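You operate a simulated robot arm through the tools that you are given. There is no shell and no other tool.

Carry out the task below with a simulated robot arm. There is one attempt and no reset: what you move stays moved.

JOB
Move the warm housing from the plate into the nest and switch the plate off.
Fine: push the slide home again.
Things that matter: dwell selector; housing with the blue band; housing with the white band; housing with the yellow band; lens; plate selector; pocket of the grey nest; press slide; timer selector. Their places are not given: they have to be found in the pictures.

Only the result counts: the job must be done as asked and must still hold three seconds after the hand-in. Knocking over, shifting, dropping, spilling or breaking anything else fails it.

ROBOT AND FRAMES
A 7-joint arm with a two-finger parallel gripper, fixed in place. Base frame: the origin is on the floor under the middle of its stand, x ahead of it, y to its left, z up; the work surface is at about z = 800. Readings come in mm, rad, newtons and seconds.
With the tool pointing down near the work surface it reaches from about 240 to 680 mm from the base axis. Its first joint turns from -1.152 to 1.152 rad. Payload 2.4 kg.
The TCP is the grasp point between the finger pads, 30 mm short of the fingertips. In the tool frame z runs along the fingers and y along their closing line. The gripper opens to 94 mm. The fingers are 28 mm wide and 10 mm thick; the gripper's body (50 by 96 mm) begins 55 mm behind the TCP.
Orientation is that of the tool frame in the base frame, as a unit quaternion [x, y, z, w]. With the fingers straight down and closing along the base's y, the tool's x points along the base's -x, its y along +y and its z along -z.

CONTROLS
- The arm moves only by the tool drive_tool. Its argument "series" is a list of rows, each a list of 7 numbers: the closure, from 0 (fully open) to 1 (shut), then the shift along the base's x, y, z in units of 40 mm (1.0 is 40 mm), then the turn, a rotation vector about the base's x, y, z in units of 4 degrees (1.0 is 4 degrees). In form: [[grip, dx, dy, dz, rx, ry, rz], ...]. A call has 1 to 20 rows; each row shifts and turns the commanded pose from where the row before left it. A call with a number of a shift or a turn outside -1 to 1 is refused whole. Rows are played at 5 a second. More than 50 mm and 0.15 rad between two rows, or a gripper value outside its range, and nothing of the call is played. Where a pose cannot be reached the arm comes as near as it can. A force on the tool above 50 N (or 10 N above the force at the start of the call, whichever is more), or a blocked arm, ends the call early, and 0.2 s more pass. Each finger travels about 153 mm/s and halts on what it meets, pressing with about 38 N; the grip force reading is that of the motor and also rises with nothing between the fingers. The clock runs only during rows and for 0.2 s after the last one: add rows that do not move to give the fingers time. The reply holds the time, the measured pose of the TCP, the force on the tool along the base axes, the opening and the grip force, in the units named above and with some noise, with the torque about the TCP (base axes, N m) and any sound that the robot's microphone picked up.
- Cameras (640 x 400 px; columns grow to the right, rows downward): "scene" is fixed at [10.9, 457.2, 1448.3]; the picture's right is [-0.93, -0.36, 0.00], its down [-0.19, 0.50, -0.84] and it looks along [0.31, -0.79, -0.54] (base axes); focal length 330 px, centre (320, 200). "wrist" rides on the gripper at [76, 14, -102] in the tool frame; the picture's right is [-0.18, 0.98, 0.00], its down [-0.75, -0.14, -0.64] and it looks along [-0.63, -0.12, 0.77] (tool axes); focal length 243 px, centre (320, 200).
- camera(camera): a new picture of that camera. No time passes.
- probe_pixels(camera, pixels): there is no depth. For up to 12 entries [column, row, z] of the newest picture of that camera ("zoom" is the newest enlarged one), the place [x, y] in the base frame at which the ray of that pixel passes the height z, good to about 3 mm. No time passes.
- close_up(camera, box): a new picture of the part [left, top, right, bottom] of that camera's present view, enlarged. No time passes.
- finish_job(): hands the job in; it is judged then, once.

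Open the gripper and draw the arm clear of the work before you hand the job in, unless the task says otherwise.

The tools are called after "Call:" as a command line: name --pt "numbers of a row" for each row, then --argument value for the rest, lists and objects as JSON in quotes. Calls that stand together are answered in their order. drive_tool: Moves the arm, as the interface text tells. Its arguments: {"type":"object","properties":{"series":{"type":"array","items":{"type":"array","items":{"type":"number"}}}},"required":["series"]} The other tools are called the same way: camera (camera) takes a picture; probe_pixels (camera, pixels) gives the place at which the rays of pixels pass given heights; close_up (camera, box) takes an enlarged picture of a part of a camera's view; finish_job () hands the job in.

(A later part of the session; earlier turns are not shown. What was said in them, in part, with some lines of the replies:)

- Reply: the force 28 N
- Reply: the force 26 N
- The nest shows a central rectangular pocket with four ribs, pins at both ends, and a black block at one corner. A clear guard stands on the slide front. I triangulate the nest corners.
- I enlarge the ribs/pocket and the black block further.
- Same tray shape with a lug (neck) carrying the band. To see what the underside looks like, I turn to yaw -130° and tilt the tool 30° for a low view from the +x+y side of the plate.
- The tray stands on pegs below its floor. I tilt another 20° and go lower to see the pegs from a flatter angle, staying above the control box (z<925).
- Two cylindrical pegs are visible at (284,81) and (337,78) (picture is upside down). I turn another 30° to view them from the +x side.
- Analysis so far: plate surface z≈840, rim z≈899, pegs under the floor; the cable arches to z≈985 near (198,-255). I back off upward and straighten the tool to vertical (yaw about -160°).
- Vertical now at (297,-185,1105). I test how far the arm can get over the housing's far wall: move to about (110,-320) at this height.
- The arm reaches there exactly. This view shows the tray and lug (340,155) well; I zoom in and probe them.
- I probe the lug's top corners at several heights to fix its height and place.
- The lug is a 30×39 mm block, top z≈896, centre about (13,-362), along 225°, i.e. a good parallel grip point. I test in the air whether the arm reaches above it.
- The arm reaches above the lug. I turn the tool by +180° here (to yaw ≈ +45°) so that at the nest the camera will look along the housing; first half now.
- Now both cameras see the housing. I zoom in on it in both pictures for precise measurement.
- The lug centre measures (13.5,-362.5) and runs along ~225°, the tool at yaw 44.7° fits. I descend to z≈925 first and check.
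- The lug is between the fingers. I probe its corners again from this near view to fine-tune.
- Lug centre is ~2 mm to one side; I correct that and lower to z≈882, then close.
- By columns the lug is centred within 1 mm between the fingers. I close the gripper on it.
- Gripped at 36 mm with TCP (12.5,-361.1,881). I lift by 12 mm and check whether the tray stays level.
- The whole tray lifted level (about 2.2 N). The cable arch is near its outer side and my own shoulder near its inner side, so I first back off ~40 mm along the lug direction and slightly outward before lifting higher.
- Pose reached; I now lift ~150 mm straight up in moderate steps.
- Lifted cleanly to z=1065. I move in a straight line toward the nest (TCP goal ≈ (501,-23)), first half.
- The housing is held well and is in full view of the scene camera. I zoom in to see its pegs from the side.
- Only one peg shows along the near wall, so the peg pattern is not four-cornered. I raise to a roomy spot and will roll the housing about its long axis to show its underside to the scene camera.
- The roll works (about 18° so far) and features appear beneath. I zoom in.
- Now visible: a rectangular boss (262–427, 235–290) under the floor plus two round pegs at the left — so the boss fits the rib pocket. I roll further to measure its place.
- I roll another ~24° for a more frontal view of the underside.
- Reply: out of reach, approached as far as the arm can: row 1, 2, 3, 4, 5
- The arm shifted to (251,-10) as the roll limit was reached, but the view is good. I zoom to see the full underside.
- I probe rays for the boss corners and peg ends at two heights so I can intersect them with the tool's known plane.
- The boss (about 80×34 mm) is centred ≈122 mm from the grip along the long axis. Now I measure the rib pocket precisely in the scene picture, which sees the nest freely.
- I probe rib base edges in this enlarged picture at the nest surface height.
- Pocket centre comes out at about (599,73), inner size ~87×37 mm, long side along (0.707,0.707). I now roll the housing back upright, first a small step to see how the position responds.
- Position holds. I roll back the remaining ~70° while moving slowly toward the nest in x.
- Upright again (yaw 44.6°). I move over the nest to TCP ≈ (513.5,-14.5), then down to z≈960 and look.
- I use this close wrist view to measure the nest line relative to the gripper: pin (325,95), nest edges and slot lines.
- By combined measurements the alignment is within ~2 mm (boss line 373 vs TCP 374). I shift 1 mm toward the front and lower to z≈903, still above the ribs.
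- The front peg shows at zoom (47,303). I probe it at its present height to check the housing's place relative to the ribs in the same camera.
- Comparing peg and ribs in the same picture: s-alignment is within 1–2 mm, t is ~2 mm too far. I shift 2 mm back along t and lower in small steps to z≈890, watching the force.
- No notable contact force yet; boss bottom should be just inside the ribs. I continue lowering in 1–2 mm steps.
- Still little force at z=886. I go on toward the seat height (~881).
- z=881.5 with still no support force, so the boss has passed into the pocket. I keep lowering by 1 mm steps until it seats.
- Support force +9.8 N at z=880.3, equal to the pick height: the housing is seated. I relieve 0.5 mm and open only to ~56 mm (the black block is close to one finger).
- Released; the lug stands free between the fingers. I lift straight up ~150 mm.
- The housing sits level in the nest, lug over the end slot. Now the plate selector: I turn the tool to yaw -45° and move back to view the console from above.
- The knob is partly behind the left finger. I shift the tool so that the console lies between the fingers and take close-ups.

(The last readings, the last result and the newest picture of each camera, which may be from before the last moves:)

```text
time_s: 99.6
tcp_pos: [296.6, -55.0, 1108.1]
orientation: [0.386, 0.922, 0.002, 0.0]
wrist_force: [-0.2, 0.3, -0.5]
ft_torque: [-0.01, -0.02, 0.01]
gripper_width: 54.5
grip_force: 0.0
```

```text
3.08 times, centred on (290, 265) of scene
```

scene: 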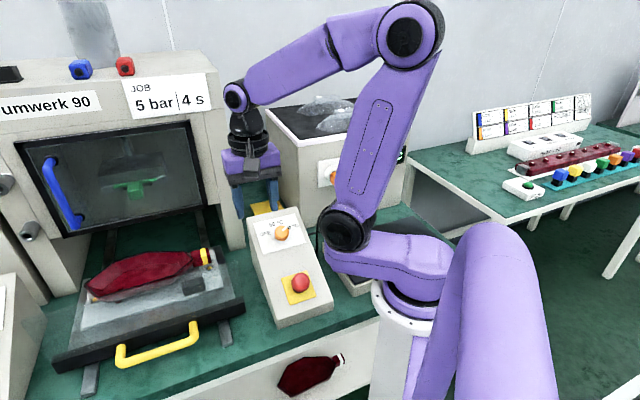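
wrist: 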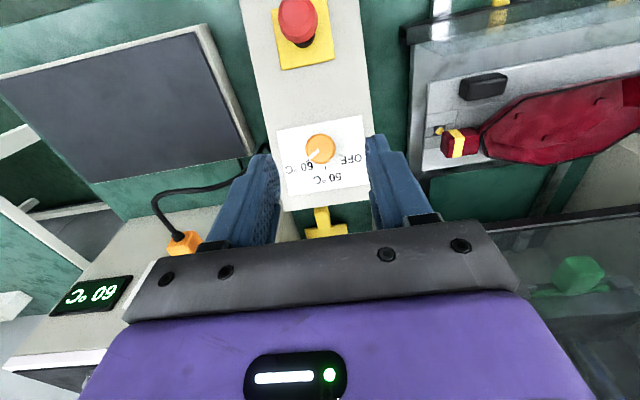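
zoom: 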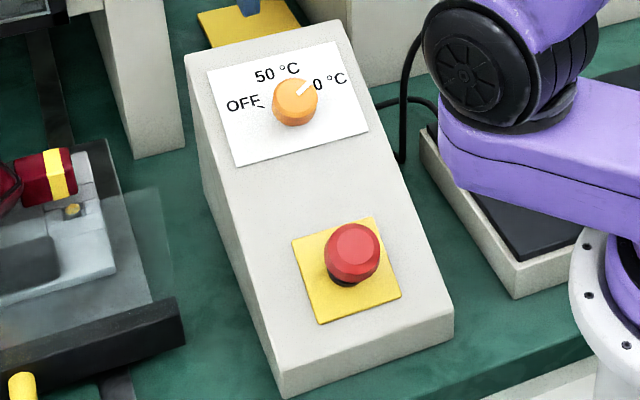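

Clear view: knob at zoom (333,288), pointer at the 60 mark, OFF mark on the other side (~120° counter-clockwise). I triangulate knob and panel points with both cameras.

Call:
probe_pixels --camera "wrist" --pixels '[[321, 149.7, 900], [321, 149.7, 930], [276.9, 131.3, 880], [276.9, 131.3, 910], [362, 115.5, 880], [362, 115.5, 910], [289, 195.7, 880], [289, 195.7, 920], [282.7, 69.5, 850], [282.7, 69.5, 880], [335, 59.6, 850], [335, 59.6, 880]]'

Call:
probe_pixels --camera "scene" --pixels '[[282.9, 230.9, 900], [282.9, 230.9, 930], [305.6, 242.3, 880], [305.6, 242.3, 910], [261.4, 253.7, 880], [261.4, 253.7, 910], [296.5, 213.7, 880], [296.5, 213.7, 920], [307.2, 270.6, 850], [307.2, 270.6, 880], [280.9, 278, 850], [280.9, 278, 880]]'

```text
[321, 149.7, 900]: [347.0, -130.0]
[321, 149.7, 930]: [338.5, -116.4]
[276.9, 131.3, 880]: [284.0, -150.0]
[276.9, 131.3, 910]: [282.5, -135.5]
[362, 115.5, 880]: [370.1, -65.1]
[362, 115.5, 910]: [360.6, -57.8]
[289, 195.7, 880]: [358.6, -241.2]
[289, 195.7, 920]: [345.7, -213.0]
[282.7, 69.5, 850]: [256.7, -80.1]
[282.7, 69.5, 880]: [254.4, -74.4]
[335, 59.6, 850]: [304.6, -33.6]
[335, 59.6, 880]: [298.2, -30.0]
```

```text
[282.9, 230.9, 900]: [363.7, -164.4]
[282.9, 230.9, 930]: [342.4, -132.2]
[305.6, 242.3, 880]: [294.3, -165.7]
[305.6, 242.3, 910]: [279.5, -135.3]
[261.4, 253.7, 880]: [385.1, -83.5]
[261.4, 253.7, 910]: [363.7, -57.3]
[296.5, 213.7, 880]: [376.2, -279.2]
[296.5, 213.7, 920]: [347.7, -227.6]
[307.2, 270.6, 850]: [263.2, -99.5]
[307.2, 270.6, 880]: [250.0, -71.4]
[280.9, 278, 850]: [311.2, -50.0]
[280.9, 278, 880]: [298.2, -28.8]
```

The panel slopes ~23° (rising toward the press); knob axis runs through about (333,-113,945). I turn to yaw ≈ -79°, tilt the tool 23° to be square to the panel and hover about 60 mm above the knob, opening to ~66 mm.

Call:
drive_tool --pt "0.3 0 0 0 0 0 -1" --pt "0.3 0 0 0 0 0 -1" --pt "0.3 0 0 0 0 0 -1" --pt "0.3 0 0 0 0 0 -1" --pt "0.3 0 0 0 0 0 -1" --pt "0.3 0 0 0 0 0 -1" --pt "0.3 0 0 0 0 0 -1" --pt "0.3 0 0 0 0 0 -1" --pt "0.3 0 0 0 0 0 -0.4" --pt "0.3 0.07 -0.16 -0.3 -0.678 -0.678 0" --pt "0.3 0.07 -0.16 -0.3 -0.678 -0.678 0" --pt "0.3 0.07 -0.16 -0.3 -0.678 -0.678 0" --pt "0.3 0.07 -0.16 -0.3 -0.678 -0.678 0" --pt "0.3 0.07 -0.16 -0.3 -0.678 -0.678 0" --pt "0.3 0.08 -0.17 -0.3 -0.678 -0.678 0" --pt "0.3 0 0 0 0 0 0"

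Call:
camera --camera "wrist"

Call:
close_up --camera "scene" --box '[210, 150, 350, 290]'

```text
time_s: 103.0
tcp_pos: [313.6, -93.7, 1037.2]
orientation: [0.623, 0.756, -0.017, 0.198]
wrist_force: [1.4, 0.5, -0.1]
ft_torque: [0.01, 0.01, 0.03]
gripper_width: 65.9
grip_force: 0.1
```

```text
taken
```

wrist: 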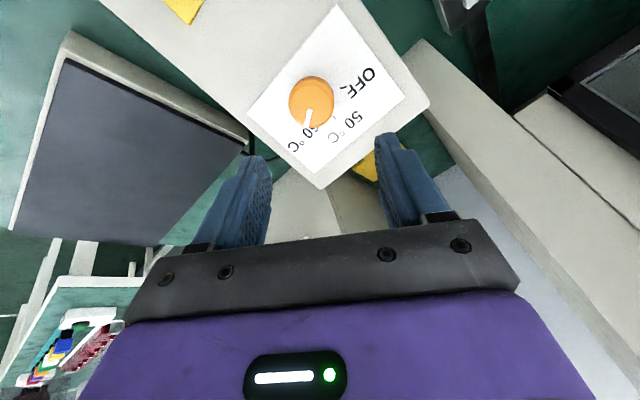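

```text
2.86 times, centred on (280, 220) of scene
```

zoom: 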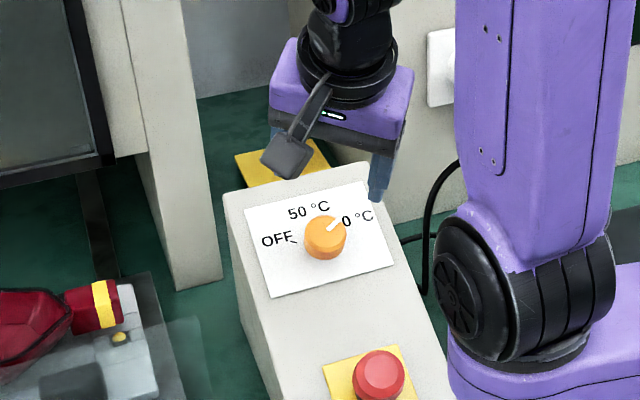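

The tool is square to the panel. The knob lies ~14 mm off the tool axis (in-plane), so I correct by (-7,+11,-5) mm and advance 40 mm along the axis, then re-measure.

Call:
drive_tool --pt "0.3 -0.09 0.14 -0.07 0 0 0" --pt "0.3 -0.09 0.13 -0.06 0 0 0" --pt "0.3 0.14 -0.137 -0.46 0 0 0" --pt "0.3 0.14 -0.137 -0.46 0 0 0" --pt "0.3 0 0 0 0 0 0"

Call:
camera --camera "wrist"

Call:
close_up --camera "wrist" --box '[230, 60, 410, 230]'

Call:
close_up --camera "scene" --box '[230, 190, 340, 270]'

```text
time_s: 104.2
tcp_pos: [317.6, -92.9, 995.9]
orientation: [0.622, 0.757, -0.017, 0.2]
wrist_force: [-0.7, 0.0, 0.1]
ft_torque: [0.01, 0.02, 0.01]
gripper_width: 65.9
grip_force: 0.1
```

```text
taken
```

wrist: 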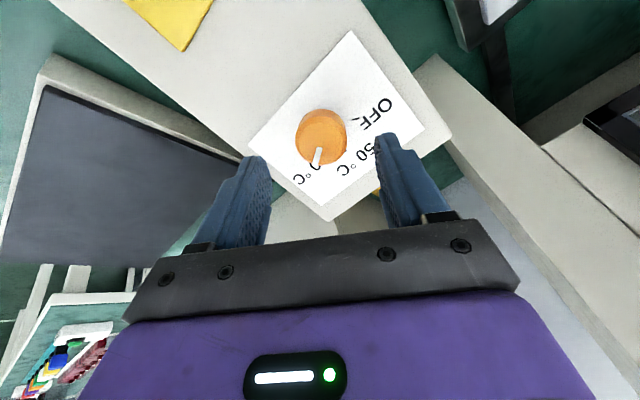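

```text
2.35 times, centred on (320, 145) of wrist
```

zoom: 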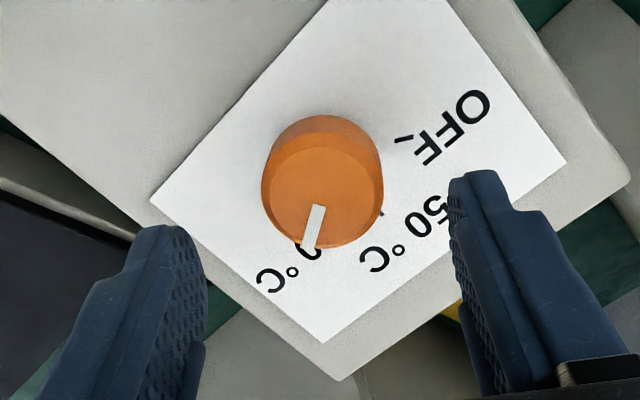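

```text
5.00 times, centred on (285, 230) of scene
```

zoom: 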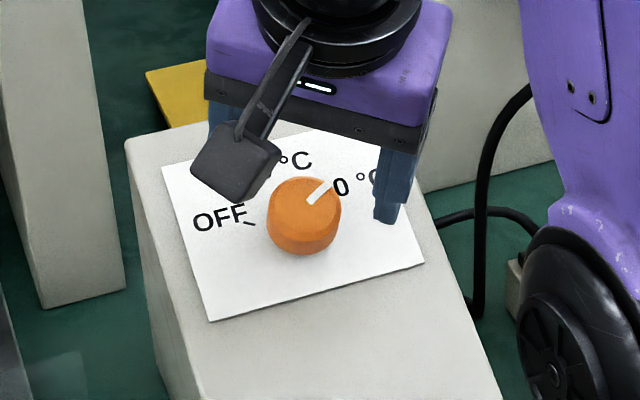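

The knob is nearly on the tool axis. I triangulate its top once more from both cameras to know the remaining distance.

Call:
probe_pixels --camera "wrist" --pixels '[[322.1, 142.5, 930], [322.1, 142.5, 940], [322.1, 142.5, 950], [294, 115, 915], [341, 110, 915]]'

Call:
probe_pixels --camera "scene" --pixels '[[282.2, 231.5, 930], [282.2, 231.5, 940], [282.2, 231.5, 950]]'

```text
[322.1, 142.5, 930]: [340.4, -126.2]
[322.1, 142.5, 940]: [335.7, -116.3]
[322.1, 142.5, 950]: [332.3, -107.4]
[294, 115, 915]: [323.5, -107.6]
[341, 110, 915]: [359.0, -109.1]
```

```text
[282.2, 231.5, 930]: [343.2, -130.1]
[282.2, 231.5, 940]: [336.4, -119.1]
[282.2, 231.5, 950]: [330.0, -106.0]
```

Knob top is ~54 mm ahead on the axis, panel ~80 mm. I advance 42 mm along the tool axis, which puts ~18 mm of the fingertips around the knob without touching the panel.

Call:
drive_tool --pt "0.3 0.097 -0.095 -0.322 0 0 0" --pt "0.3 0.097 -0.095 -0.322 0 0 0" --pt "0.3 0.097 -0.095 -0.322 0 0 0" --pt "0.3 0 0 0 0 0 0"

Call:
camera --camera "wrist"

Call:
close_up --camera "scene" --box '[230, 190, 340, 270]'

```text
time_s: 105.2
tcp_pos: [329.3, -105.1, 957.0]
orientation: [0.623, 0.756, -0.017, 0.198]
wrist_force: [-0.3, -0.2, 0.5]
ft_torque: [-0.02, -0.03, 0.02]
gripper_width: 65.8
grip_force: 0.0
```

```text
taken
```

wrist: 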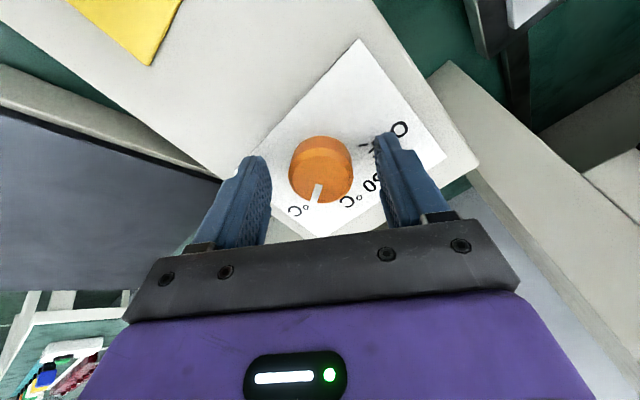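

```text
5.00 times, centred on (285, 230) of scene
```

zoom: 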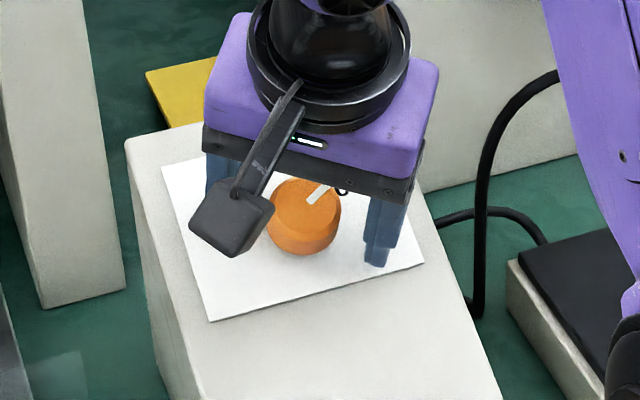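

The knob is centred between the fingers. I close on it.

Call:
drive_tool --pt "0.4 0 0 0 0 0 0" --pt "0.5 0 0 0 0 0 0" --pt "0.6 0 0 0 0 0 0" --pt "0.75 0 0 0 0 0 0" --pt "0.9 0 0 0 0 0 0" --pt "0.9 0 0 0 0 0 0"

Call:
close_up --camera "wrist" --box '[230, 100, 410, 240]'

```text
time_s: 106.6
tcp_pos: [330.3, -104.3, 957.2]
orientation: [0.623, 0.757, -0.016, 0.198]
wrist_force: [6.7, 0.2, -1.2]
ft_torque: [0.58, -0.85, 0.53]
gripper_width: 36.0
grip_force: 44.6
```

```text
2.86 times, centred on (320, 170) of wrist
```

zoom: 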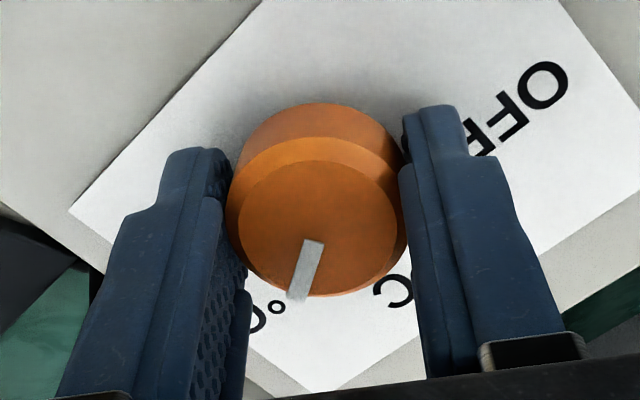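

Gripped at 36 mm. I relieve the small side force and rotate the first 20° counter-clockwise about the panel normal, then check.

Call:
drive_tool --pt "0.9 0.025 0.006 0.006 0 0 0" --pt "0.9 0 0 0 -0.278 0.2726 0.919" --pt "0.9 0 0 0 -0.278 0.2726 0.919" --pt "0.9 0 0 0 -0.278 0.2726 0.919" --pt "0.9 0 0 0 -0.278 0.2726 0.919" --pt "0.9 0 0 0 -0.278 0.2726 0.919" --pt "0.9 0 0 0 0 0 0"

Call:
close_up --camera "wrist" --box '[230, 100, 410, 240]'

Call:
close_up --camera "scene" --box '[230, 190, 340, 270]'

```text
time_s: 108.2
tcp_pos: [330.6, -104.9, 957.1]
orientation: [0.482, 0.853, -0.051, 0.192]
wrist_force: [11.6, -1.0, -3.7]
ft_torque: [-0.43, -0.92, 0.15]
gripper_width: 35.7
grip_force: 44.9
```

```text
2.86 times, centred on (320, 170) of wrist
```

zoom: 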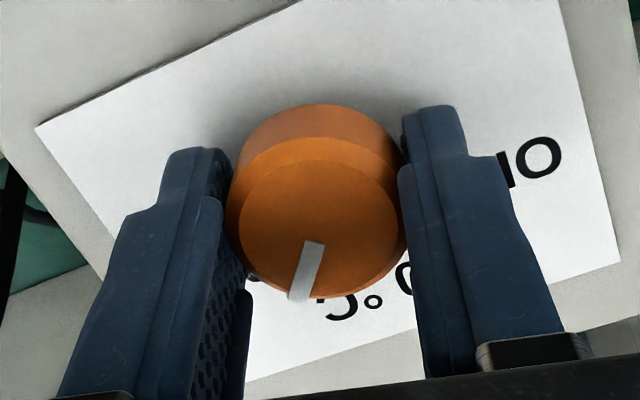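

```text
5.00 times, centred on (285, 230) of scene
```

zoom: 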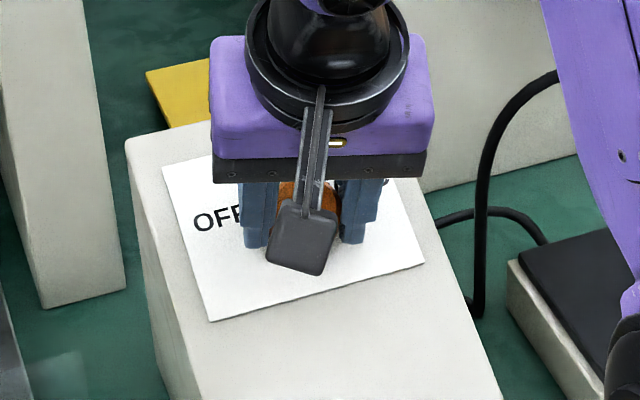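

The knob turns with the fingers (pointer fixed relative to them, label turning). I correct +1.2 mm in x for the side force and continue 24°.

Call:
drive_tool --pt "0.9 0.03 0 0 0 0 0" --pt "0.9 0 0 0 -0.278 0.2726 0.919" --pt "0.9 0 0 0 -0.278 0.2726 0.919" --pt "0.9 0 0 0 -0.278 0.2726 0.919" --pt "0.9 0 0 0 -0.278 0.2726 0.919" --pt "0.9 0 0 0 -0.278 0.2726 0.919" --pt "0.9 0 0 0 -0.278 0.2726 0.919" --pt "0.9 0 0 0 0 0 0"

Call:
close_up --camera "wrist" --box '[230, 100, 410, 240]'

```text
time_s: 110.0
tcp_pos: [332.0, -105.2, 955.8]
orientation: [0.294, 0.935, -0.09, 0.178]
wrist_force: [7.0, 8.1, 7.5]
ft_torque: [-0.19, 0.83, -0.38]
gripper_width: 35.9
grip_force: 44.2
```

```text
2.86 times, centred on (320, 170) of wrist
```

zoom: 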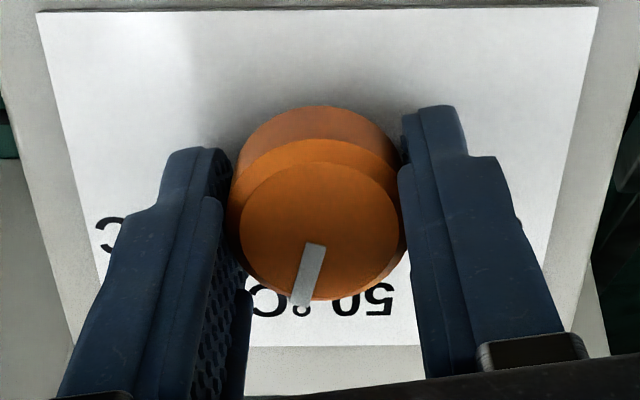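

About 44° done, pointer approaching the 50 mark. I correct slightly and continue another 28°.

Call:
drive_tool --pt "0.9 0.025 0.018 0.01 0 0 0" --pt "0.9 0 0 0 -0.278 0.2726 0.919" --pt "0.9 0 0 0 -0.278 0.2726 0.919" --pt "0.9 0 0 0 -0.278 0.2726 0.919" --pt "0.9 0 0 0 -0.278 0.2726 0.919" --pt "0.9 0 0 0 -0.278 0.2726 0.919" --pt "0.9 0 0 0 -0.278 0.2726 0.919" --pt "0.9 0 0 0 -0.278 0.2726 0.919" --pt "0.9 0 0 0 0 0 0"

Call:
close_up --camera "wrist" --box '[230, 100, 410, 240]'

```text
time_s: 112.0
tcp_pos: [331.8, -105.5, 957.2]
orientation: [0.06, 0.979, -0.13, 0.148]
wrist_force: [-3.2, -4.2, -20.9]
ft_torque: [-0.69, 0.38, -0.45]
gripper_width: 36.0
grip_force: 45.2
```

```text
2.86 times, centred on (320, 170) of wrist
```

zoom: 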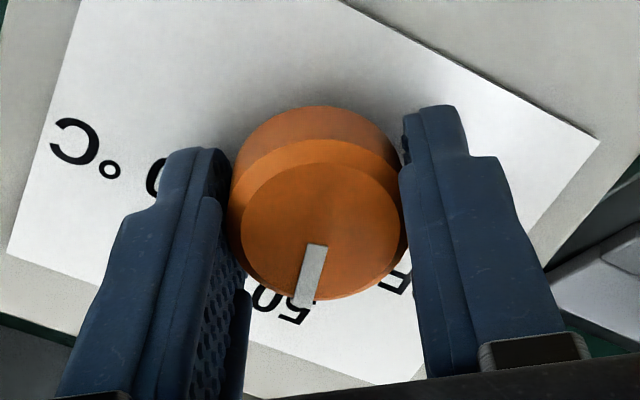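

~72° done, pointer is past 50. I relieve the axial pull by 1.2 mm and continue 28°.

Call:
drive_tool --pt "0.9 0.008 -0.008 -0.03 0 0 0" --pt "0.9 0 0 0 -0.278 0.2726 0.919" --pt "0.9 0 0 0 -0.278 0.2726 0.919" --pt "0.9 0 0 0 -0.278 0.2726 0.919" --pt "0.9 0 0 0 -0.278 0.2726 0.919" --pt "0.9 0 0 0 -0.278 0.2726 0.919" --pt "0.9 0 0 0 -0.278 0.2726 0.919" --pt "0.9 0 0 0 -0.278 0.2726 0.919" --pt "0.9 0 0 0 0 0 0"

Call:
close_up --camera "wrist" --box '[230, 100, 410, 240]'

```text
time_s: 114.0
tcp_pos: [332.1, -103.6, 954.7]
orientation: [-0.179, 0.964, -0.162, 0.115]
wrist_force: [-14.6, 11.9, 12.1]
ft_torque: [-0.65, 0.08, -0.26]
gripper_width: 36.4
grip_force: 45.0
```

```text
2.86 times, centred on (320, 170) of wrist
```

zoom: 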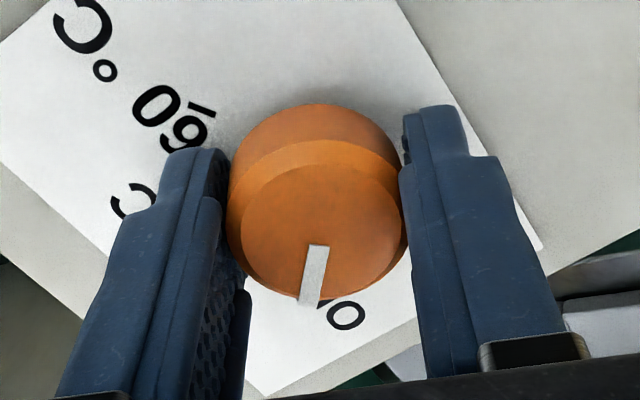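

~100° done; the OFF lettering is ~20° further. I relieve the forces and rotate the last 20°.

Call:
drive_tool --pt "0.9 -0.03 0.025 0.015 0 0 0" --pt "0.9 0 0 0 -0.278 0.2726 0.919" --pt "0.9 0 0 0 -0.278 0.2726 0.919" --pt "0.9 0 0 0 -0.278 0.2726 0.919" --pt "0.9 0 0 0 -0.278 0.2726 0.919" --pt "0.9 0 0 0 -0.278 0.2726 0.919" --pt "0.9 0 0 0 0 0 0"

Call:
close_up --camera "wrist" --box '[230, 100, 410, 240]'

Call:
close_up --camera "scene" --box '[230, 190, 340, 270]'

Call:
close_up --camera "scene" --box '[330, 120, 430, 200]'

```text
time_s: 115.6
tcp_pos: [332.8, -103.1, 957.3]
orientation: [-0.344, 0.918, -0.18, 0.086]
wrist_force: [-5.0, 8.4, 6.0]
ft_torque: [-0.25, -0.58, -0.67]
gripper_width: 36.6
grip_force: 44.5
```

```text
2.86 times, centred on (320, 170) of wrist
```

zoom: 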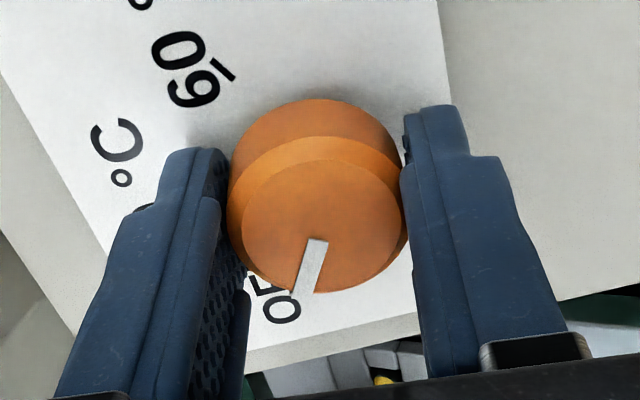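

```text
5.00 times, centred on (285, 230) of scene
```

zoom: 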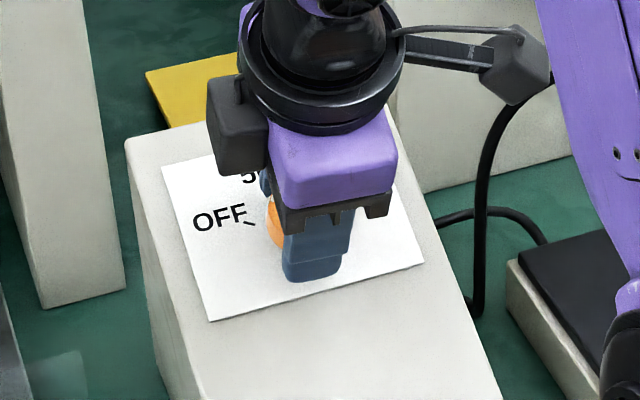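

```text
5.00 times, centred on (380, 160) of scene
```

zoom: 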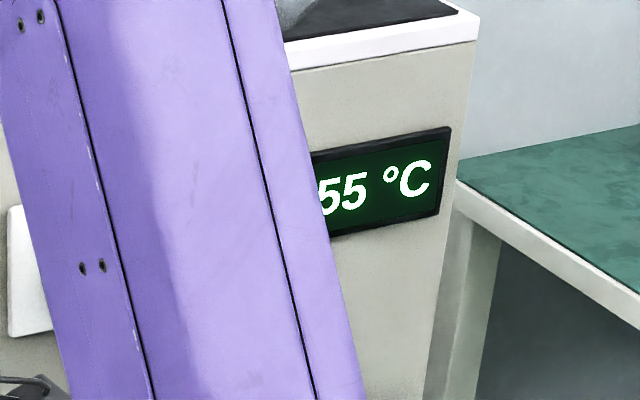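

Tool turned exactly 120° and the temperature display already falls (55 °C). I open the gripper and back off along the panel normal to read the pointer.

Call:
drive_tool --pt "0.6 0 0 0 0 0 0" --pt "0.4 0 0 0 0 0 0" --pt "0.3 0 0 0 0 0 0" --pt "0.3 -0.139 0.136 0.46 0 0 0" --pt "0.3 -0.139 0.136 0.46 0 0 0" --pt "0.3 -0.139 0.136 0.46 0 0 0" --pt "0.3 -0.139 0.136 0.46 0 0 0" --pt "0.3 0 0 0 0 0 0"

Call:
camera --camera "wrist"

Call:
close_up --camera "scene" --box '[230, 190, 340, 270]'

```text
time_s: 117.4
tcp_pos: [311.0, -82.2, 1021.9]
orientation: [-0.343, 0.918, -0.179, 0.084]
wrist_force: [0.3, -0.2, -0.1]
ft_torque: [0.01, 0.04, 0.0]
gripper_width: 66.0
grip_force: 0.0
out of reach, approached as far as the arm can: row 5
```

```text
taken
```

wrist: 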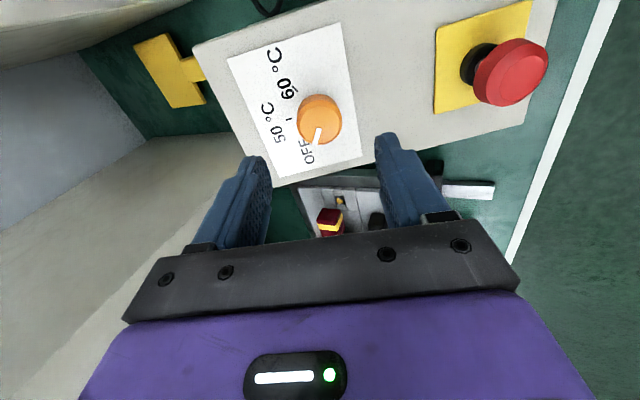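

```text
5.00 times, centred on (285, 230) of scene
```

zoom: 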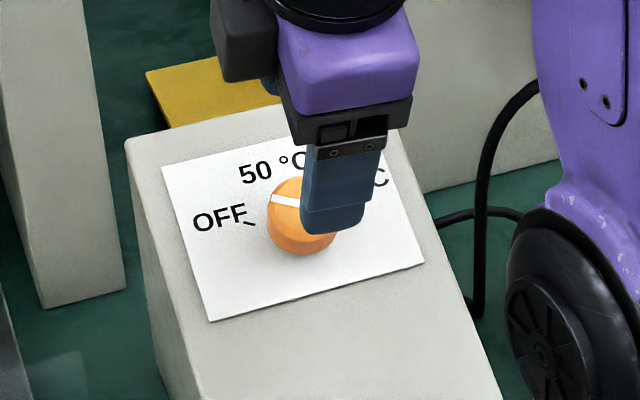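

I zoom in on the selector in both views to compare pointer and OFF mark.

Call:
close_up --camera "wrist" --box '[230, 40, 370, 190]'

Call:
close_up --camera "scene" --box '[255, 215, 305, 250]'

Call:
close_up --camera "scene" --box '[330, 120, 430, 200]'

```text
2.67 times, centred on (300, 115) of wrist
```

zoom: 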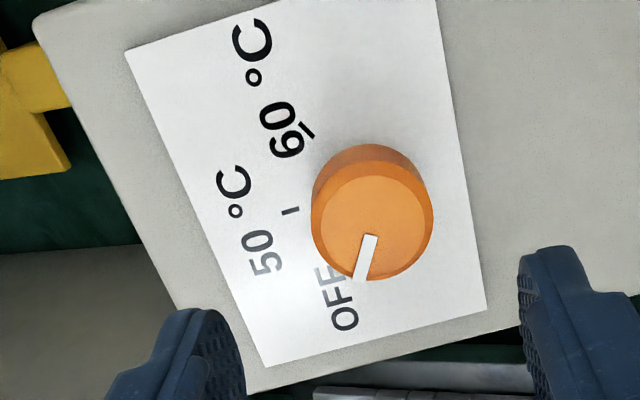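

```text
11.43 times, centred on (280, 232) of scene
```

zoom: 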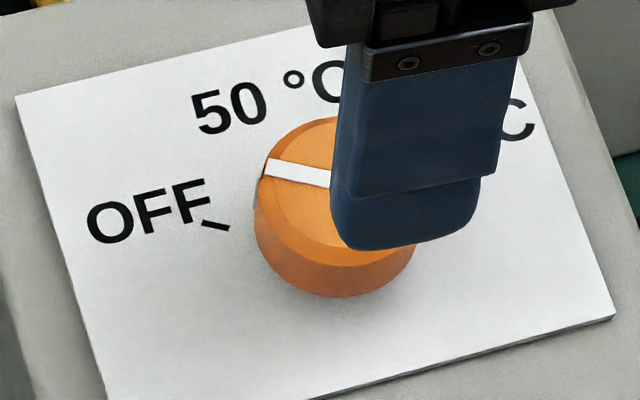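

```text
5.00 times, centred on (380, 160) of scene
```

zoom: 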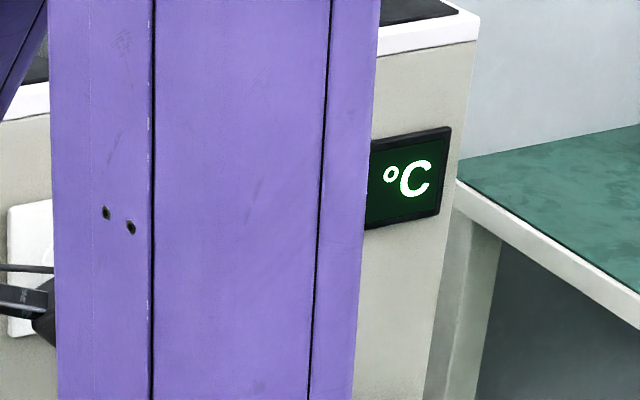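

Pointer lies at the OFF mark (≈150° in panel coordinates, 120° from 60) and the display has been falling. Now I go back above the slide handle with the former grip pose (tilt 15°, yaw 45°), fingers at ~36 mm.

Call:
drive_tool --pt "0.3 -0.05 0.3 0.2 0 0 0" --pt "0.5 0.35 0.86 0 0.18 0.18 0.11" --pt "0.62 0.46 0.88 0 0.18 0.18 0.11" --pt "0.62 0.46 0.88 0 0.18 0.18 0.11" --pt "0.62 0.46 0.88 -0.1 0.18 0.18 0.11" --pt "0.62 0.46 0.88 -0.2 0.18 0.18 0.11" --pt "0.62 0.46 0.88 -0.4 0.18 0.18 0.11" --pt "0.62 0.46 0.88 -0.5 0.17 0.17 0.11" --pt "0.62 0.46 0.81 -0.6 0.17 0.17 0.11" --pt "0.62 0 0 0 0 0 0"

Call:
camera --camera "scene"

Call:
camera --camera "wrist"

Call:
close_up --camera "scene" --box '[230, 130, 430, 270]'

```text
time_s: 119.6
tcp_pos: [452.9, 206.5, 959.6]
orientation: [-0.374, 0.918, -0.113, 0.062]
wrist_force: [0.2, 0.1, 0.6]
ft_torque: [-0.01, -0.02, 0.0]
gripper_width: 36.0
grip_force: 0.0
```

```text
taken
```

scene: 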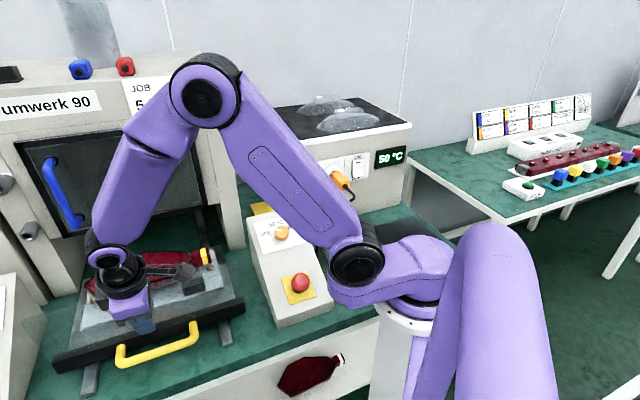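

```text
taken
```

wrist: 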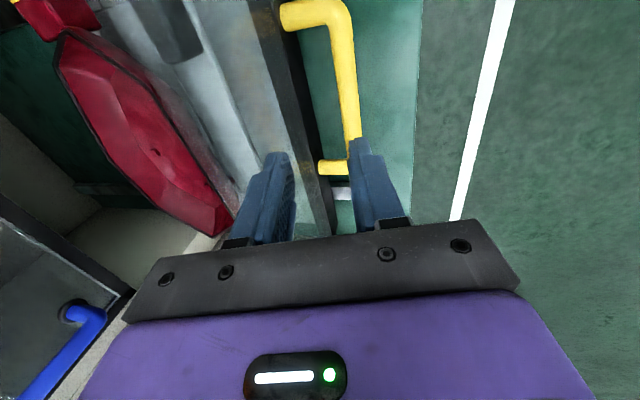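

```text
2.86 times, centred on (330, 200) of scene
```

zoom: 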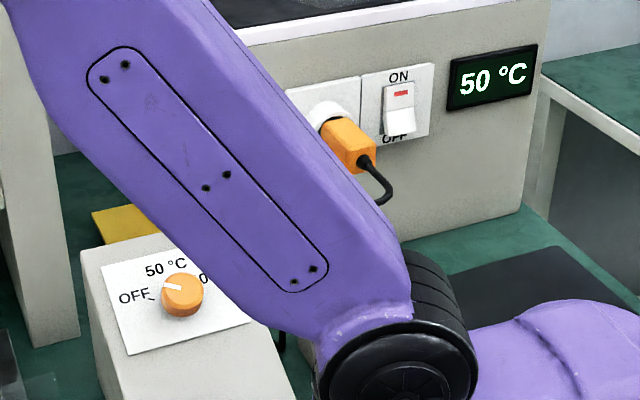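

The display now shows 50 °C (I will keep watching it). I lower onto the handle at (450,206) to z≈851.

Call:
drive_tool --pt "0.64 -0.07 -0.01 -0.4 0 0 0" --pt "0.64 0 0 -0.5 0 0 0" --pt "0.64 0 0 -0.5 0 0 0" --pt "0.64 0 0 -0.5 0 0 0" --pt "0.64 0 0 -0.5 0 0 0" --pt "0.64 0 0 -0.33 0 0 0" --pt "0.64 0 0 0 0 0 0"

Call:
camera --camera "wrist"

Call:
close_up --camera "scene" --box '[40, 220, 260, 380]'

```text
time_s: 121.2
tcp_pos: [448.9, 205.1, 851.5]
orientation: [-0.374, 0.918, -0.115, 0.061]
wrist_force: [-0.8, -0.6, -0.8]
ft_torque: [0.01, -0.03, 0.03]
gripper_width: 33.7
grip_force: 0.1
```

```text
taken
```

wrist: 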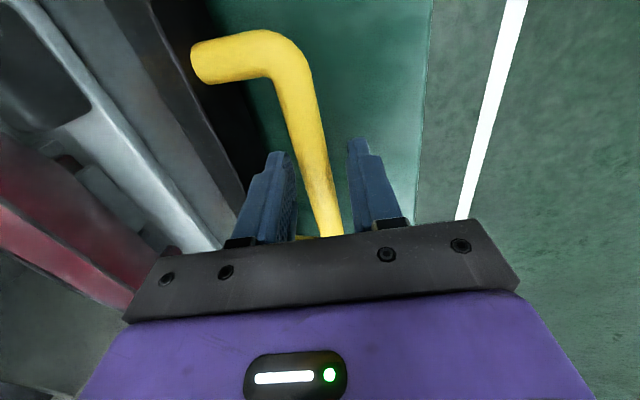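

```text
2.50 times, centred on (150, 300) of scene
```

zoom: 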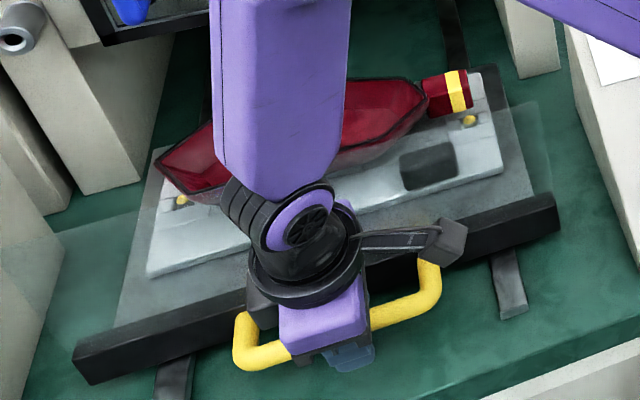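

The bar is between the fingers. I close on it.

Call:
drive_tool --pt "0.75 0 0 0 0 0 0" --pt "0.85 0 0 0 0 0 0" --pt "0.95 0 0 0 0 0 0" --pt "0.95 0 0 0 0 0 0"

```text
time_s: 122.2
tcp_pos: [448.7, 203.8, 852.7]
orientation: [-0.376, 0.917, -0.114, 0.06]
wrist_force: [0.2, -3.1, 13.0]
ft_torque: [-0.54, 0.36, 1.38]
gripper_width: 17.8
grip_force: 45.4
```

Gripped at 18 mm. I push the slide in along (0.707,-0.707), first ~120 mm, gently.

Call:
drive_tool --pt "0.95 0.1 -0.1 0.02 0 0 0" --pt "0.95 0.2 -0.2 0 0 0 0" --pt "0.95 0.212 -0.212 0 0 0 0" --pt "0.95 0.212 -0.212 0 0 0 0" --pt "0.95 0.212 -0.212 0 0 0 0" --pt "0.95 0.212 -0.212 0 0 0 0" --pt "0.95 0.212 -0.212 0 0 0 0" --pt "0.95 0.212 -0.212 0 0 0 0" --pt "0.95 0.212 -0.212 0 0 0 0" --pt "0.95 0.212 -0.212 0 0 0 0" --pt "0.95 0.1 -0.1 0 0 0 0" --pt "0.95 0 0 0 0 0 0"

Call:
camera --camera "scene"

Call:
close_up --camera "scene" --box '[40, 190, 260, 350]'

```text
time_s: 124.8
tcp_pos: [532.5, 120.6, 852.6]
orientation: [-0.374, 0.918, -0.114, 0.06]
wrist_force: [-1.7, -2.0, -14.1]
ft_torque: [-0.58, 0.67, 1.11]
gripper_width: 17.9
grip_force: 45.4
```

```text
taken
```

scene: 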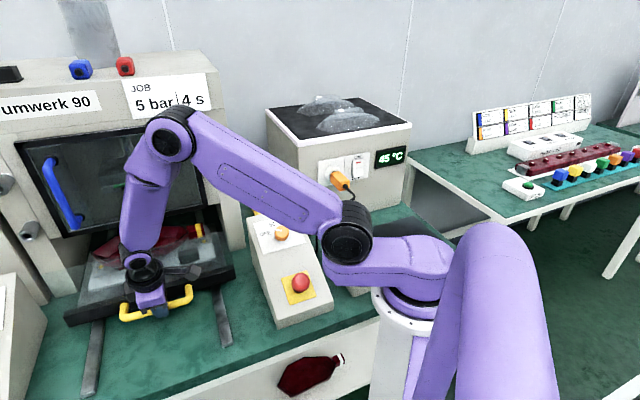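

```text
2.50 times, centred on (150, 270) of scene
```

zoom: 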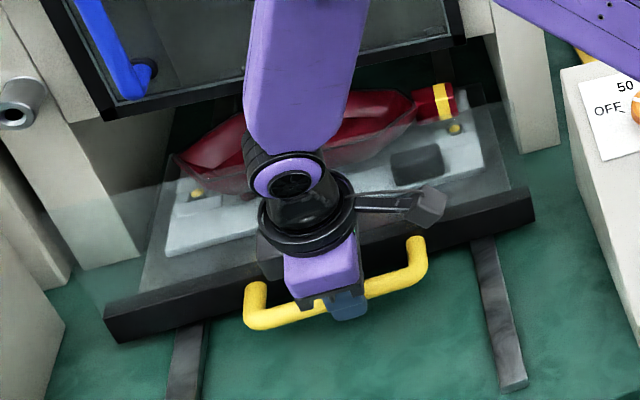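

The display reads 45 °C, so the plate is off and cooling. I push on another ~85 mm.

Call:
drive_tool --pt "0.95 0.1 -0.1 0 0 0 0" --pt "0.95 0.2 -0.2 0 0 0 0" --pt "0.95 0.212 -0.212 0 0 0 0" --pt "0.95 0.212 -0.212 0 0 0 0" --pt "0.95 0.212 -0.212 0 0 0 0" --pt "0.95 0.212 -0.212 0 0 0 0" --pt "0.95 0.212 -0.212 0 0 0 0" --pt "0.95 0.1 -0.1 0 0 0 0" --pt "0.95 0 0 0 0 0 0"

Call:
close_up --camera "scene" --box '[40, 180, 260, 330]'

```text
time_s: 126.8
tcp_pos: [590.7, 61.5, 852.2]
orientation: [-0.374, 0.918, -0.113, 0.06]
wrist_force: [-5.9, -6.9, -12.7]
ft_torque: [0.18, -0.06, 1.29]
gripper_width: 17.7
grip_force: 45.1
```

```text
2.67 times, centred on (150, 255) of scene
```

zoom: 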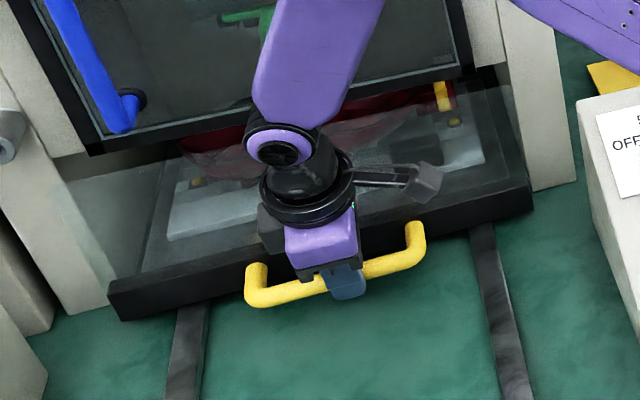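

~28 mm remain to the original place. I continue in 6 mm steps and watch the force for the stop.

Call:
drive_tool --pt "0.95 0.106 -0.106 0 0 0 0" --pt "0.95 0.106 -0.106 0 0 0 0" --pt "0.95 0.106 -0.106 0 0 0 0" --pt "0.95 0.106 -0.106 0 0 0 0" --pt "0.95 0 0 0 0 0 0"

Call:
close_up --camera "scene" --box '[40, 180, 260, 330]'

```text
time_s: 128.0
tcp_pos: [607.5, 45.8, 852.9]
orientation: [-0.373, 0.918, -0.115, 0.062]
wrist_force: [-2.0, -7.9, -8.7]
ft_torque: [-0.41, 0.34, 1.18]
gripper_width: 17.9
grip_force: 44.8
```

```text
2.67 times, centred on (150, 255) of scene
```

zoom: 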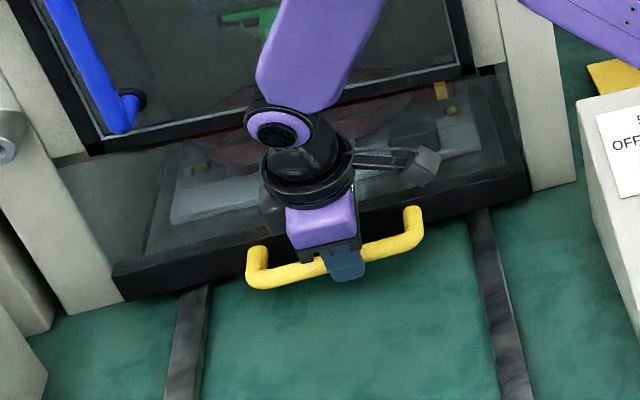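

Nearly at the original position (front bar within 1–2 px). I push the last few mm in 2 mm steps until the stop is felt.

Call:
drive_tool --pt "0.95 0.035 -0.035 0 0 0 0" --pt "0.95 0.035 -0.035 0 0 0 0" --pt "0.95 0.035 -0.035 0 0 0 0" --pt "0.95 0 0 0 0 0 0"

```text
time_s: 129.0
tcp_pos: [610.3, 42.8, 851.6]
orientation: [-0.376, 0.918, -0.113, 0.059]
wrist_force: [-21.1, 0.1, 9.6]
ft_torque: [0.07, 0.28, 1.32]
gripper_width: 17.9
grip_force: 44.9
```

A resisting force builds (x −21 N). I press two more small steps to confirm the stop.

Call:
drive_tool --pt "0.95 0.03 -0.03 0 0 0 0" --pt "0.95 0.03 -0.03 0 0 0 0" --pt "0.95 0 0 0 0 0 0"

Call:
camera --camera "scene"

Call:
close_up --camera "scene" --box '[40, 180, 260, 320]'

```text
time_s: 129.8
tcp_pos: [610.6, 41.5, 851.8]
orientation: [-0.377, 0.918, -0.113, 0.057]
wrist_force: [-34.1, 13.5, 16.7]
ft_torque: [0.05, 0.8, 1.24]
gripper_width: 17.7
grip_force: 45.3
```

```text
taken
```

scene: 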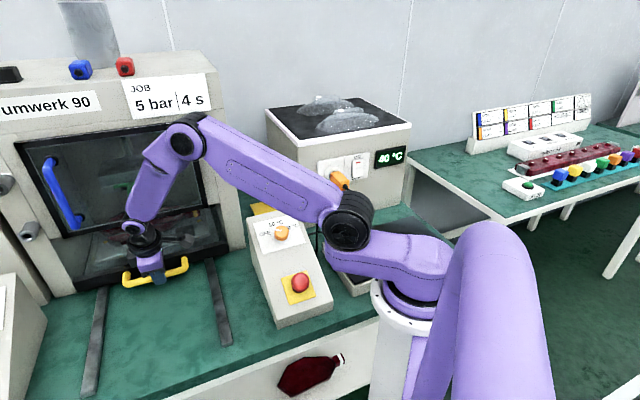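

```text
2.86 times, centred on (150, 250) of scene
```

zoom: 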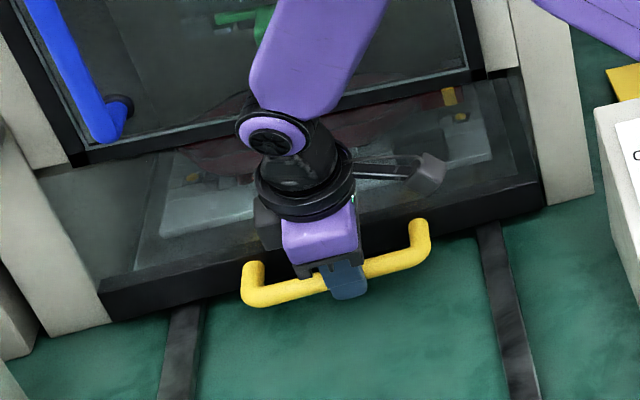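

Firm stop (≈34 N along the push) and the handle matches the original picture; the display is down to 40 °C. I relieve the pressing force by ~3.5 mm of command and open to ~33 mm.

Call:
drive_tool --pt "0.95 -0.06 0.045 0 0 0 0" --pt "0.95 -0.02 0.005 0 0 0 0" --pt "0.95 0 0 0 0 0 0"

```text
time_s: 130.6
tcp_pos: [610.8, 42.9, 852.7]
orientation: [-0.375, 0.918, -0.113, 0.061]
wrist_force: [-8.8, 14.1, -9.4]
ft_torque: [-0.74, 1.05, 1.03]
gripper_width: 17.8
grip_force: 45.1
```

Still lightly pressed against the stop (~16 N). I open the fingers to ~33 mm and check that nothing moved.

Call:
drive_tool --pt "0.8 0 0 0 0 0 0" --pt "0.66 0 0 0 0 0 0" --pt "0.66 0 0 0 0 0 0"

Call:
camera --camera "wrist"

Call:
close_up --camera "scene" --box '[40, 180, 260, 320]'

```text
time_s: 131.4
tcp_pos: [611.3, 41.6, 853.9]
orientation: [-0.374, 0.918, -0.113, 0.063]
wrist_force: [0.2, -1.0, -0.2]
ft_torque: [0.02, 0.03, 0.0]
gripper_width: 32.1
grip_force: 0.0
```

```text
taken
```

wrist: 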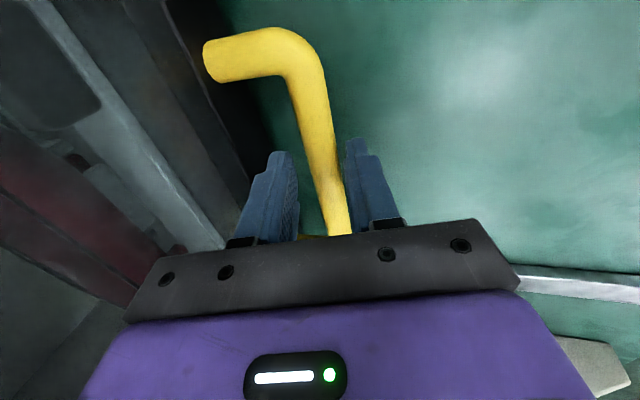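

```text
2.86 times, centred on (150, 250) of scene
```

zoom: 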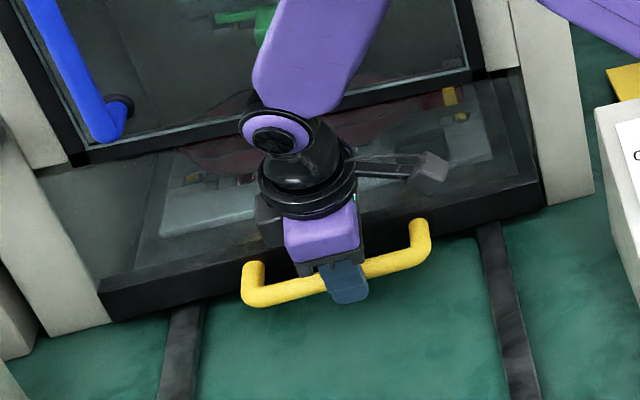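

No forces. I lift straight up 80 mm (as I came in), then draw outward and up, clear of the press.

Call:
drive_tool --pt "0.66 0 0 0.4 0 0 0" --pt "0.66 0 0 0.5 0 0 0" --pt "0.66 0 0 0.5 0 0 0" --pt "0.66 0 0 0.5 0 0 0" --pt "0.66 -0.4 0.4 0.3 0 0 0" --pt "0.66 -0.5 0.5 0.5 0.5 0.5 0" --pt "0.5 -0.5 0.5 0.8 0.7 0.7 0" --pt "0.3 -0.6 0.4 0.8 0.7 0.7 0" --pt "0.1 -0.8 0.2 0.8 0.65 0.65 0" --pt "0 -0.8 0 0.8 0 0 0" --pt "0 -0.8 0 0.8 0 0 0" --pt "0 0 0 0 0 0 0"

Call:
camera --camera "scene"

Call:
close_up --camera "scene" --box '[40, 180, 260, 320]'

Call:
close_up --camera "scene" --box '[230, 120, 430, 270]'

```text
time_s: 134.0
tcp_pos: [434.2, 121.3, 1119.5]
orientation: [-0.376, 0.926, 0.002, 0.012]
wrist_force: [-0.3, 0.6, -0.5]
ft_torque: [0.02, 0.01, -0.02]
gripper_width: 94.1
grip_force: 0.0
```

```text
taken
```

scene: 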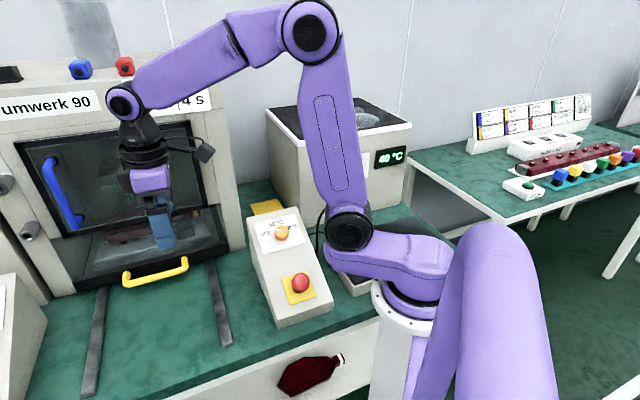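

```text
2.86 times, centred on (150, 250) of scene
```

zoom: 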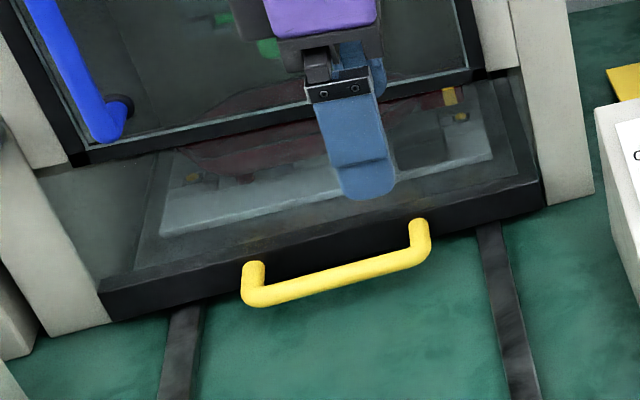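

```text
2.67 times, centred on (330, 195) of scene
```

zoom: 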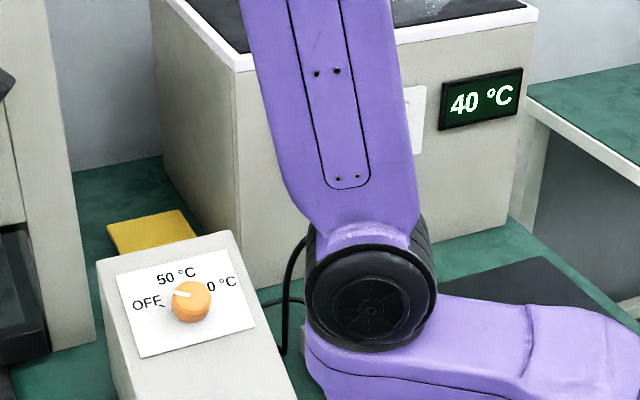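

The slide is home exactly as at the start and the display reads 40 °C. I check the selector's pointer once more, unobstructed.

Call:
close_up --camera "scene" --box '[255, 215, 310, 250]'

Call:
close_up --camera "scene" --box '[60, 200, 250, 300]'

Call:
camera --camera "wrist"

```text
11.43 times, centred on (282, 232) of scene
```

zoom: 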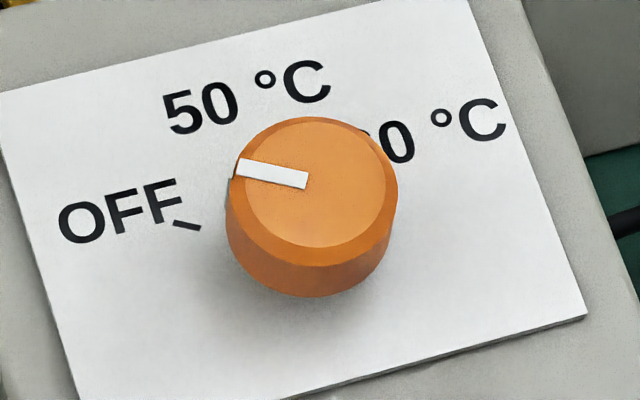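

```text
3.37 times, centred on (155, 250) of scene
```

zoom: 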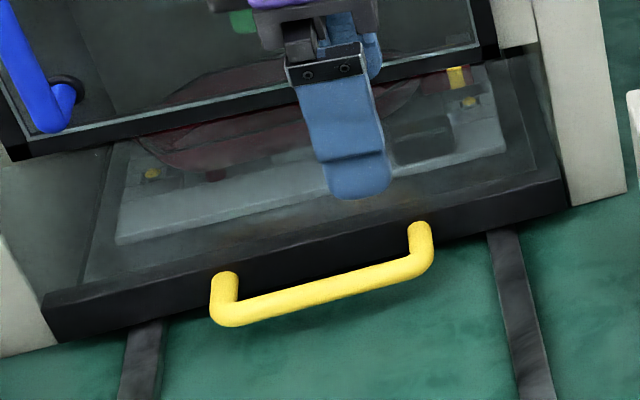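

```text
taken
```

wrist: 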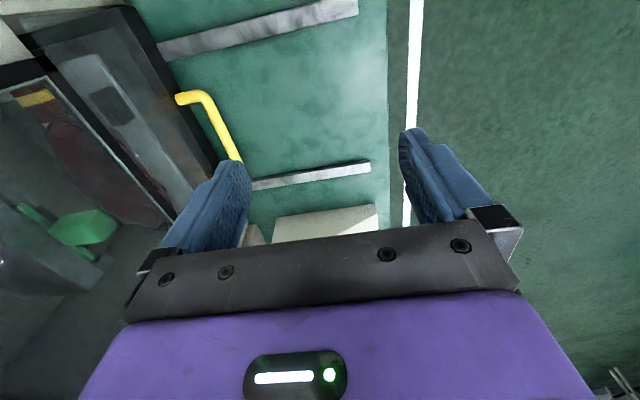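

Pointer computes to 150° and the OFF mark to 149° in panel coordinates: the selector is on OFF. I draw the arm back to about its starting place and take a last look.

Call:
drive_tool --pt "0 -0.7 -0.25 0.5 0 0 0" --pt "0 -0.8 -0.28 0.6 0 0 0" --pt "0 -0.8 -0.28 0.6 0 0 0" --pt "0 -0.8 -0.27 0.6 0 0 0" --pt "0 0 0 0 0 0 0" --pt "0 0 0 0 0 0 0" --pt "0 0 0 0 0 0 0"

Call:
camera --camera "scene"

Call:
close_up --camera "scene" --box '[50, 170, 260, 310]'

Call:
close_up --camera "scene" --box '[330, 120, 450, 200]'

```text
time_s: 135.6
tcp_pos: [311.7, 76.4, 1212.2]
orientation: [-0.376, 0.927, 0.002, 0.013]
wrist_force: [0.6, 0.0, -0.2]
ft_torque: [0.03, -0.02, 0.01]
gripper_width: 94.0
grip_force: 0.1
```

```text
taken
```

scene: 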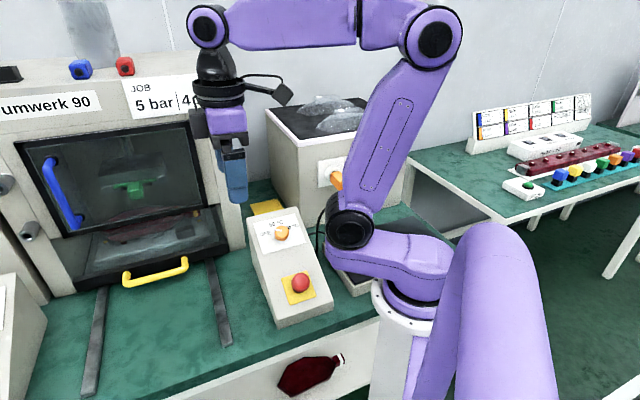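

```text
2.86 times, centred on (155, 240) of scene
```

zoom: 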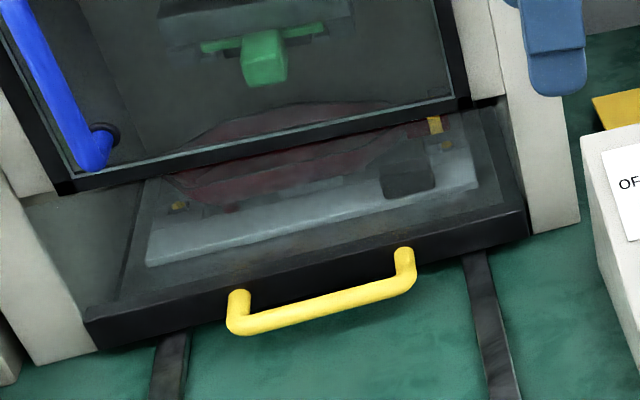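

```text
5.00 times, centred on (390, 160) of scene
```

zoom: 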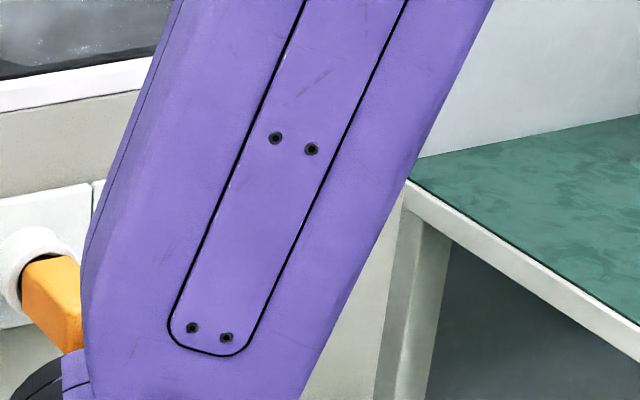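

The housing lies in the nest inside the closed press, the slide is home, the selector is at OFF, the gripper is open and the arm is clear at its starting place. I hand the job in.

Call:
finish_job

```text
The job is handed in.
```

The job is handed in. I have not seen a verdict, so this is what I measured before handing in.

- **Housing:** I took the yellow-band housing, the only one on the plate, and set it in the nest with its boss between the four ribs. It seated at the same height it had on the plate and looked level. I placed it with the lug facing the same way as on the plate. The nest's ribs are symmetrical, so nothing on it confirms that direction.
- **Plate:** The plate selector was turned 120° from 60 °C to OFF, and the pointer lies within about 1° of the OFF mark. The temperature display fell from 60 °C to 40 °C before I finished.
- **Slide:** I pushed the slide in until it met a firm stop, and it matches its starting position in the pictures.

I did not touch the dwell and timer selectors, the lens or the other two housings. The arm is back near its starting position with the gripper open.
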